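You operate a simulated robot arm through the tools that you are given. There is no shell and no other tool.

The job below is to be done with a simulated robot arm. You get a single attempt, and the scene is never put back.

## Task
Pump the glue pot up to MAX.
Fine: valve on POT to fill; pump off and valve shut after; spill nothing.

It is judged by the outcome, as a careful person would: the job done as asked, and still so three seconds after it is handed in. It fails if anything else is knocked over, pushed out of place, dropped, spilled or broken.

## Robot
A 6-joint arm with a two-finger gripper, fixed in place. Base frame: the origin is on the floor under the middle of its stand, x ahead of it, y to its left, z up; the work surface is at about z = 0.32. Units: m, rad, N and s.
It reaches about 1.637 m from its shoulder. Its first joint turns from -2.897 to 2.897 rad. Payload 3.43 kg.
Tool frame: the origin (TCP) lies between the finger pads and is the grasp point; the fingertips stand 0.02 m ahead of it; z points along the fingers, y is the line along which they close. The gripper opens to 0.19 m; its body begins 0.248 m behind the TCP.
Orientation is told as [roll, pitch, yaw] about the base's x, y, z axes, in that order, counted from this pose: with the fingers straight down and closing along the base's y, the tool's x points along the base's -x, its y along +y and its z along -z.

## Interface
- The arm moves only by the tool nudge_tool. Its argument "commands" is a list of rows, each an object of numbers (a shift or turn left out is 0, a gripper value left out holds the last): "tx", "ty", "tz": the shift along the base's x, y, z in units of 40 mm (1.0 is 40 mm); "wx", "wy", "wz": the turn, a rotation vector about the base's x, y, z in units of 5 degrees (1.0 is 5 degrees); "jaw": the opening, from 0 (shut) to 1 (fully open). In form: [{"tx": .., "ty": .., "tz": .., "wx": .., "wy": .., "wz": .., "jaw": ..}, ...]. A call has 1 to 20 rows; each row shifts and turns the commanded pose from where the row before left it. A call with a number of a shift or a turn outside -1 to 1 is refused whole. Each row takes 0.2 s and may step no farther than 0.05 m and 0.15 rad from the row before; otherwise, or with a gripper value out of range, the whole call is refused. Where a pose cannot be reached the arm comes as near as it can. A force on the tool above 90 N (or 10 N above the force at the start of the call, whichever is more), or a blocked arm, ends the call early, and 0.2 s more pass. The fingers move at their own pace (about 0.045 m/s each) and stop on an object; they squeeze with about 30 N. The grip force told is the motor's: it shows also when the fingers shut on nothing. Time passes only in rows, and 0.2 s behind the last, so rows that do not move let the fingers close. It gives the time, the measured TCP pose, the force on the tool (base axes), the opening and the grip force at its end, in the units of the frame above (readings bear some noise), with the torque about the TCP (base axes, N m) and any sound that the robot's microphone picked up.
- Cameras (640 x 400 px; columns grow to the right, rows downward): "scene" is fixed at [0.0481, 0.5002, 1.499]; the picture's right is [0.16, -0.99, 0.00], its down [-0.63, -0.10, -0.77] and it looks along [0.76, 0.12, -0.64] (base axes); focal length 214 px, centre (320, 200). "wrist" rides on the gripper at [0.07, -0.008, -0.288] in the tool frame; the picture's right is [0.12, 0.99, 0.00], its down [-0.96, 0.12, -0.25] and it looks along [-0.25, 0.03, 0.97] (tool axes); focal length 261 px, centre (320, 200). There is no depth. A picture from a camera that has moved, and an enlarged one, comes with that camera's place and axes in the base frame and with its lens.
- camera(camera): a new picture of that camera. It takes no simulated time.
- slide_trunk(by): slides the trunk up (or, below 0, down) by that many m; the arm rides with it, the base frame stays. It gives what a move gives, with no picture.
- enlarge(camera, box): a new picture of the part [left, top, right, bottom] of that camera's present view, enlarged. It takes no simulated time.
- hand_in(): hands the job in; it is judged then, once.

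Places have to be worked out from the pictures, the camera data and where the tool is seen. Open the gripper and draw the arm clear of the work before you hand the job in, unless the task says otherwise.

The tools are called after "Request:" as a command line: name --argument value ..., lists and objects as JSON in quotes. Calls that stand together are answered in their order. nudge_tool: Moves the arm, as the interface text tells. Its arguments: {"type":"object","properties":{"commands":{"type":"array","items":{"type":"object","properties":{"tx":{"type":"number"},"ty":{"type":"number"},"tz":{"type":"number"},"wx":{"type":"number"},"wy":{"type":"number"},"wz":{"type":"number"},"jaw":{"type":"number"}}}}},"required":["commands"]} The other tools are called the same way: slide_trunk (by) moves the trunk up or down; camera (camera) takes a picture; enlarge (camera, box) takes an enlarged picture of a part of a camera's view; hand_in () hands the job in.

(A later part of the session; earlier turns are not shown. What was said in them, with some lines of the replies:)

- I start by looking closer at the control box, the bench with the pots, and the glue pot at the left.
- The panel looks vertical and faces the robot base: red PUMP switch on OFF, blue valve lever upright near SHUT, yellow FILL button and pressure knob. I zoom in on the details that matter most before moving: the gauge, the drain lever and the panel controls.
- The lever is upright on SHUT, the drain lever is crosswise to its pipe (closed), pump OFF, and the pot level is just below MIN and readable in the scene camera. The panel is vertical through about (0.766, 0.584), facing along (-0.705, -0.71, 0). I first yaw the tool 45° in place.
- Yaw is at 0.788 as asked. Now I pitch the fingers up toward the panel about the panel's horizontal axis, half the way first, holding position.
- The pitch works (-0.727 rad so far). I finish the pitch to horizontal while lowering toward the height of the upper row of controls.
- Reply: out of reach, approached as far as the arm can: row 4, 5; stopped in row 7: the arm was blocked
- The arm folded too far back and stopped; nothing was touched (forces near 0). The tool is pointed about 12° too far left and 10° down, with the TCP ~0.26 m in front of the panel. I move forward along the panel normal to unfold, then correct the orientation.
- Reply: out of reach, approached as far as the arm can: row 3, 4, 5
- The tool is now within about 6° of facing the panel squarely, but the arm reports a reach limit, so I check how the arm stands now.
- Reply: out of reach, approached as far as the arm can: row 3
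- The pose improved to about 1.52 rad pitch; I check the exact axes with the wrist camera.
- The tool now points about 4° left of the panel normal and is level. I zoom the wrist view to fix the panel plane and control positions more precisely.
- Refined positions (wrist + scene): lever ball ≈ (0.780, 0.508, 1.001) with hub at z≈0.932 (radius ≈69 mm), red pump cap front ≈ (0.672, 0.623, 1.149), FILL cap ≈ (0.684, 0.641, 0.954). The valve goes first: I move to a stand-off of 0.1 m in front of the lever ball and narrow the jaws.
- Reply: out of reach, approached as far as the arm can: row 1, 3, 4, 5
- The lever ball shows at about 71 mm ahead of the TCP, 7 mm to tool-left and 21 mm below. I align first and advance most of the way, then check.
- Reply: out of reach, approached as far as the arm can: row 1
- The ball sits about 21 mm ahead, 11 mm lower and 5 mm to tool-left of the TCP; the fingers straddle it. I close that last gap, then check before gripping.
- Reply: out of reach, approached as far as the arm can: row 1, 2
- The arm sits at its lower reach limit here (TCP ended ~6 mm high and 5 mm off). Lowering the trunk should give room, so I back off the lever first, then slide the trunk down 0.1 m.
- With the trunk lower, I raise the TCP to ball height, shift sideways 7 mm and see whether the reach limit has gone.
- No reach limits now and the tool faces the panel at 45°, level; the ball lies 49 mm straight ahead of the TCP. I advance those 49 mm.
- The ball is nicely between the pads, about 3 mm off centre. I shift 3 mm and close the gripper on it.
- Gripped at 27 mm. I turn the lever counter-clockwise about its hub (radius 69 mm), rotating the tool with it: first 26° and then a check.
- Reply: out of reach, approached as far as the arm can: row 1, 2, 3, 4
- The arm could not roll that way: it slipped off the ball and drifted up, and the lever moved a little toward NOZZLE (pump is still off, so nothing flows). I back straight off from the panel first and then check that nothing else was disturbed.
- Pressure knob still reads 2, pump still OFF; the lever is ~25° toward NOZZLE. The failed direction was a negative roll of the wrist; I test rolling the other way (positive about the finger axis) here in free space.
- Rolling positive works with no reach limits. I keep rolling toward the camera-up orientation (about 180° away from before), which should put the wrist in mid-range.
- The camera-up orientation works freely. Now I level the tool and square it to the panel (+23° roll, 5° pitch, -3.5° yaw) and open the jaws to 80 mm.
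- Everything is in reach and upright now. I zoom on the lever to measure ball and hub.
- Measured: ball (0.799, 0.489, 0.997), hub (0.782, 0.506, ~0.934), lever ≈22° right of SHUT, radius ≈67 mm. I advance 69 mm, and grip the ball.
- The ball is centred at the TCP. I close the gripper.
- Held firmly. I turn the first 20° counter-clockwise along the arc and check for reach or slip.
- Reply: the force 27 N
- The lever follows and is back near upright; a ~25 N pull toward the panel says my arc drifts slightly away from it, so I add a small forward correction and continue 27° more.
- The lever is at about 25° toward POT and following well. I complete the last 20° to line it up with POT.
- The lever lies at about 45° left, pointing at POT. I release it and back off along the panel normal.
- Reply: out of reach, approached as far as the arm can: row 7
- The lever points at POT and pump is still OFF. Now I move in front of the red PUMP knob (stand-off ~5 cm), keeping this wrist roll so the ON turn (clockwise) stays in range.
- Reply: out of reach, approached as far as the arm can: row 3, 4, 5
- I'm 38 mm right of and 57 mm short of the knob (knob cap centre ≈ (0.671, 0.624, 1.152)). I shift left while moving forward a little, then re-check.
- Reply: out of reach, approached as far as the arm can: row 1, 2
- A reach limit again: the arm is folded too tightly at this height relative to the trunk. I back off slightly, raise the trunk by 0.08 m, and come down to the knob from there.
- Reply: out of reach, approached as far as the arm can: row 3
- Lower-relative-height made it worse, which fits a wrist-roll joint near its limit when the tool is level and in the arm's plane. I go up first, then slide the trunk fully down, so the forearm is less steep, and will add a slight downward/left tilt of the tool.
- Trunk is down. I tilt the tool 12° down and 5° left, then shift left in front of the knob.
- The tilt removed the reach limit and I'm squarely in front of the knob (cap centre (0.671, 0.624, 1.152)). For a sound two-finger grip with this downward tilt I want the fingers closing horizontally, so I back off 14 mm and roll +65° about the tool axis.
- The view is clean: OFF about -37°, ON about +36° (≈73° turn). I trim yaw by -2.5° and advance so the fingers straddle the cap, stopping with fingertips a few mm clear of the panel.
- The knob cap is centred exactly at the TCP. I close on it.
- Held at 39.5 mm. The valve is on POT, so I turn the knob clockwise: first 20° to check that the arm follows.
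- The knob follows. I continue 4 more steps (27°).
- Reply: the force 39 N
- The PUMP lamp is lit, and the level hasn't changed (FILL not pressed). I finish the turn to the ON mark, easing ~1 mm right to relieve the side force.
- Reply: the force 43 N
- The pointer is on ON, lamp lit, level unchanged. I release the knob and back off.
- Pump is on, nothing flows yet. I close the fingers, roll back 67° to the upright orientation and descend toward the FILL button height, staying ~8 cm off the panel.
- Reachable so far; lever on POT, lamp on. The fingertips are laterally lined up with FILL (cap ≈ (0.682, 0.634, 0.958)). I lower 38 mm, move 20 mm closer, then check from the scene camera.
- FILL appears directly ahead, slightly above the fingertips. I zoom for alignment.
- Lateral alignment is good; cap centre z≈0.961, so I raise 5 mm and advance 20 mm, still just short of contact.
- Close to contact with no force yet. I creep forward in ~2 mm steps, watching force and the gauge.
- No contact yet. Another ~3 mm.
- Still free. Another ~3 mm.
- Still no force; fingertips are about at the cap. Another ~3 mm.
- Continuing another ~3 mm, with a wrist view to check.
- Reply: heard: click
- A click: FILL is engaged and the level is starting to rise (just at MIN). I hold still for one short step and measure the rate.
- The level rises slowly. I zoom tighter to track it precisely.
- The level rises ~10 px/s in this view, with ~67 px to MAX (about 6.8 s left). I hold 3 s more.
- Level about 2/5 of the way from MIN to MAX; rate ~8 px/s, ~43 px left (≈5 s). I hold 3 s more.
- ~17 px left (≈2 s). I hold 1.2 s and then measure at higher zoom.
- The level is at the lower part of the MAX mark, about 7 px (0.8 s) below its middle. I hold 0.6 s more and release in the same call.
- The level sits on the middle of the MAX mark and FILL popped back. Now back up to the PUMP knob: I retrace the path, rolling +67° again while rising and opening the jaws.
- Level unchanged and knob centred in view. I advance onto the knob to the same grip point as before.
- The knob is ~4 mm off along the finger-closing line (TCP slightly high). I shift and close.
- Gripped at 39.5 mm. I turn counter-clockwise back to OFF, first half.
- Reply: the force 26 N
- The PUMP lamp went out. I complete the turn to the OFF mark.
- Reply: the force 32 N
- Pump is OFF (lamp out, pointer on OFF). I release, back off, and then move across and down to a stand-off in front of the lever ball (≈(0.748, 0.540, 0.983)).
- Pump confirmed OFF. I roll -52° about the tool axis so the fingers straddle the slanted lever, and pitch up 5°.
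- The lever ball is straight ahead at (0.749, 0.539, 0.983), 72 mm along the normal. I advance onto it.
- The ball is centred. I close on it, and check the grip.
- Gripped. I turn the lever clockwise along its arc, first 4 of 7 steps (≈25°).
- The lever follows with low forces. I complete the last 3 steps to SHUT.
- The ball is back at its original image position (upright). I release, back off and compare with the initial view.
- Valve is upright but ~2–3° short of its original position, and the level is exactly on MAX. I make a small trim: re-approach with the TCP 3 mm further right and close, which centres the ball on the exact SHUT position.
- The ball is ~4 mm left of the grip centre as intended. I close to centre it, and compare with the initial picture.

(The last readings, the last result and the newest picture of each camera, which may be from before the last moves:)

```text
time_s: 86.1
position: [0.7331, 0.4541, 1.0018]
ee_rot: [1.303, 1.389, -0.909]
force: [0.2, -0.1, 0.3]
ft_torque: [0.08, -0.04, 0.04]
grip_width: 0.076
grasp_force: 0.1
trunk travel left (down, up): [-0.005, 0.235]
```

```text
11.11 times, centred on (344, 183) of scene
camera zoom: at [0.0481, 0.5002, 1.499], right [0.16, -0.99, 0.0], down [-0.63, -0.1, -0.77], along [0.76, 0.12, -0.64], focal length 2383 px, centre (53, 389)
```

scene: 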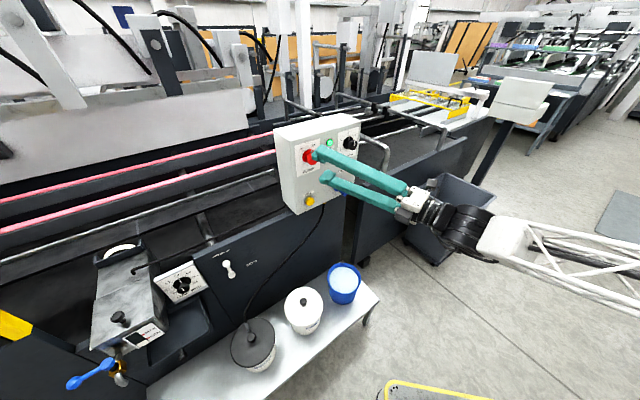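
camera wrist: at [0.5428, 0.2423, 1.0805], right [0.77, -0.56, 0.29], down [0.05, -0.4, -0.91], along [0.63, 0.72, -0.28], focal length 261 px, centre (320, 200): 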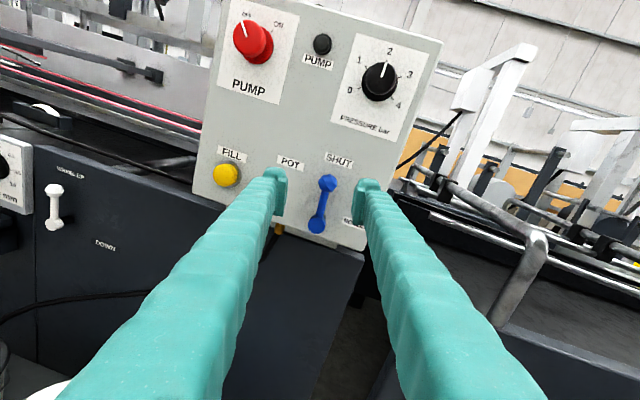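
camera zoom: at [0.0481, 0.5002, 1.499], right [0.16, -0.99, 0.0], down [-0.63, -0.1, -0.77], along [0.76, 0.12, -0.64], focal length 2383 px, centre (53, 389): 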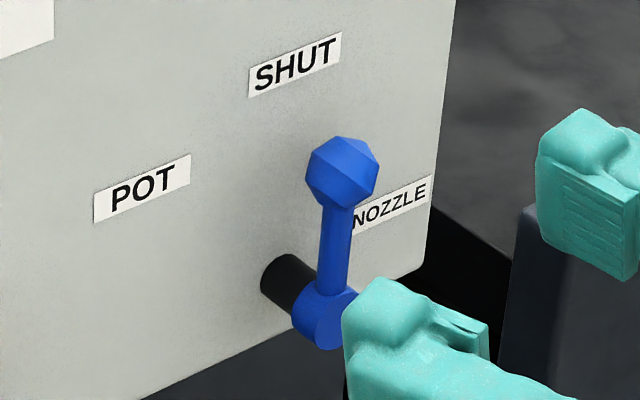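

The lever now matches its original SHUT position exactly. I open fully and draw the arm away (back, right and up), then do a final check of everything.

Request:
nudge_tool --commands '[{"ty": -0.8, "tz": 0.5}, {"ty": -0.8, "tz": 0.5}, {"ty": -0.8, "tz": 0.5}, {"ty": -0.8, "tz": 0.5}, {"ty": -0.8, "tz": 0.5, "jaw": 1.0}, {"ty": -0.5}, {}]'

Request:
camera --camera "scene"

Request:
enlarge --camera "scene" --box '[270, 110, 380, 220]'

Request:
enlarge --camera "scene" --box '[135, 332, 147, 340]'

Request:
enlarge --camera "scene" --box '[60, 230, 280, 400]'

```text
time_s: 87.7
position: [0.733, 0.272, 1.1019]
ee_rot: [1.304, 1.391, -0.905]
force: [0.0, 0.0, 0.6]
ft_torque: [-0.01, -0.04, -0.01]
grip_width: 0.1468
grasp_force: 0.1
trunk travel left (down, up): [-0.005, 0.235]
```

```text
taken
```

scene: 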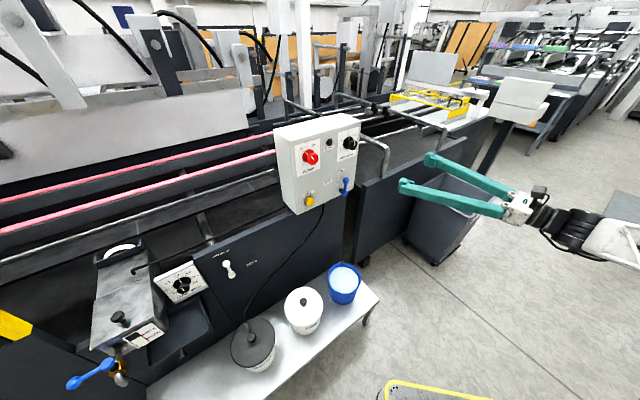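

```text
3.64 times, centred on (325, 165) of scene
camera zoom: at [0.0481, 0.5002, 1.499], right [0.16, -0.99, 0.0], down [-0.63, -0.1, -0.77], along [0.76, 0.12, -0.64], focal length 780 px, centre (302, 327)
```

zoom: 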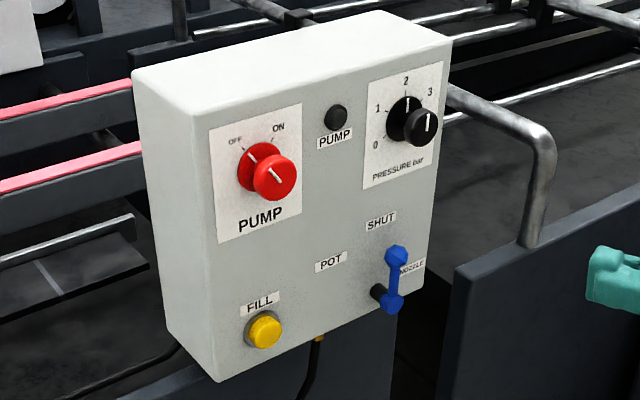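

```text
16.00 times, centred on (141, 336) of scene
camera zoom: at [0.0481, 0.5002, 1.499], right [0.16, -0.99, 0.0], down [-0.63, -0.1, -0.77], along [0.76, 0.12, -0.64], focal length 3432 px, centre (3184, -1976)
```

zoom: 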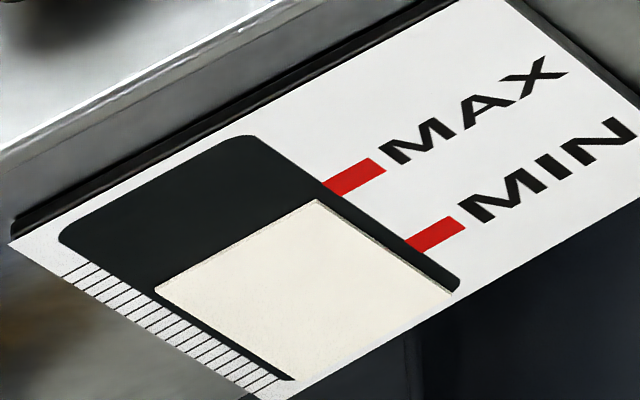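

```text
2.35 times, centred on (170, 315) of scene
camera zoom: at [0.0481, 0.5002, 1.499], right [0.16, -0.99, 0.0], down [-0.63, -0.1, -0.77], along [0.76, 0.12, -0.64], focal length 505 px, centre (673, -71)
```

zoom: 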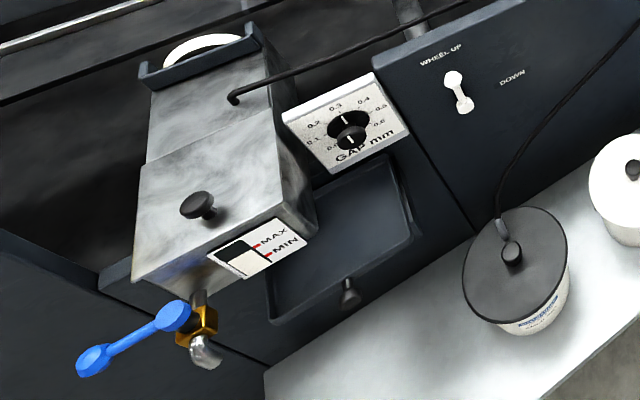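

The final state checks out. The pot level sits on the MAX mark and has held there for over 20 s. The pump is OFF with its lamp out, the valve is on SHUT, FILL is released and the pressure is still at 2 bar. Nothing is spilled or displaced, and the gripper is open and clear of the panel. I hand in.

Request:
hand_in

```text
The job is handed in.
```

The glue pot is filled to the MAX mark, and I've handed the job in. The level had held steady for more than 20 seconds before that.

- **Filling:** I turned the valve to POT, switched the pump on, and held FILL until the level reached the middle of the MAX mark.
- **Afterwards:** The pump is off with its lamp out. The valve lever is back exactly where it stood at SHUT.
- **Everything else:** The pressure knob still reads 2 bar, and nothing was spilled, dropped or moved out of place. The gripper is open and clear of the panel.

On the first try at turning the valve, the gripper slipped off the lever and pushed it about 20° toward NOZZLE. The pump was off at the time, so no glue flowed, and I brought the lever round to POT before switching the pump on.
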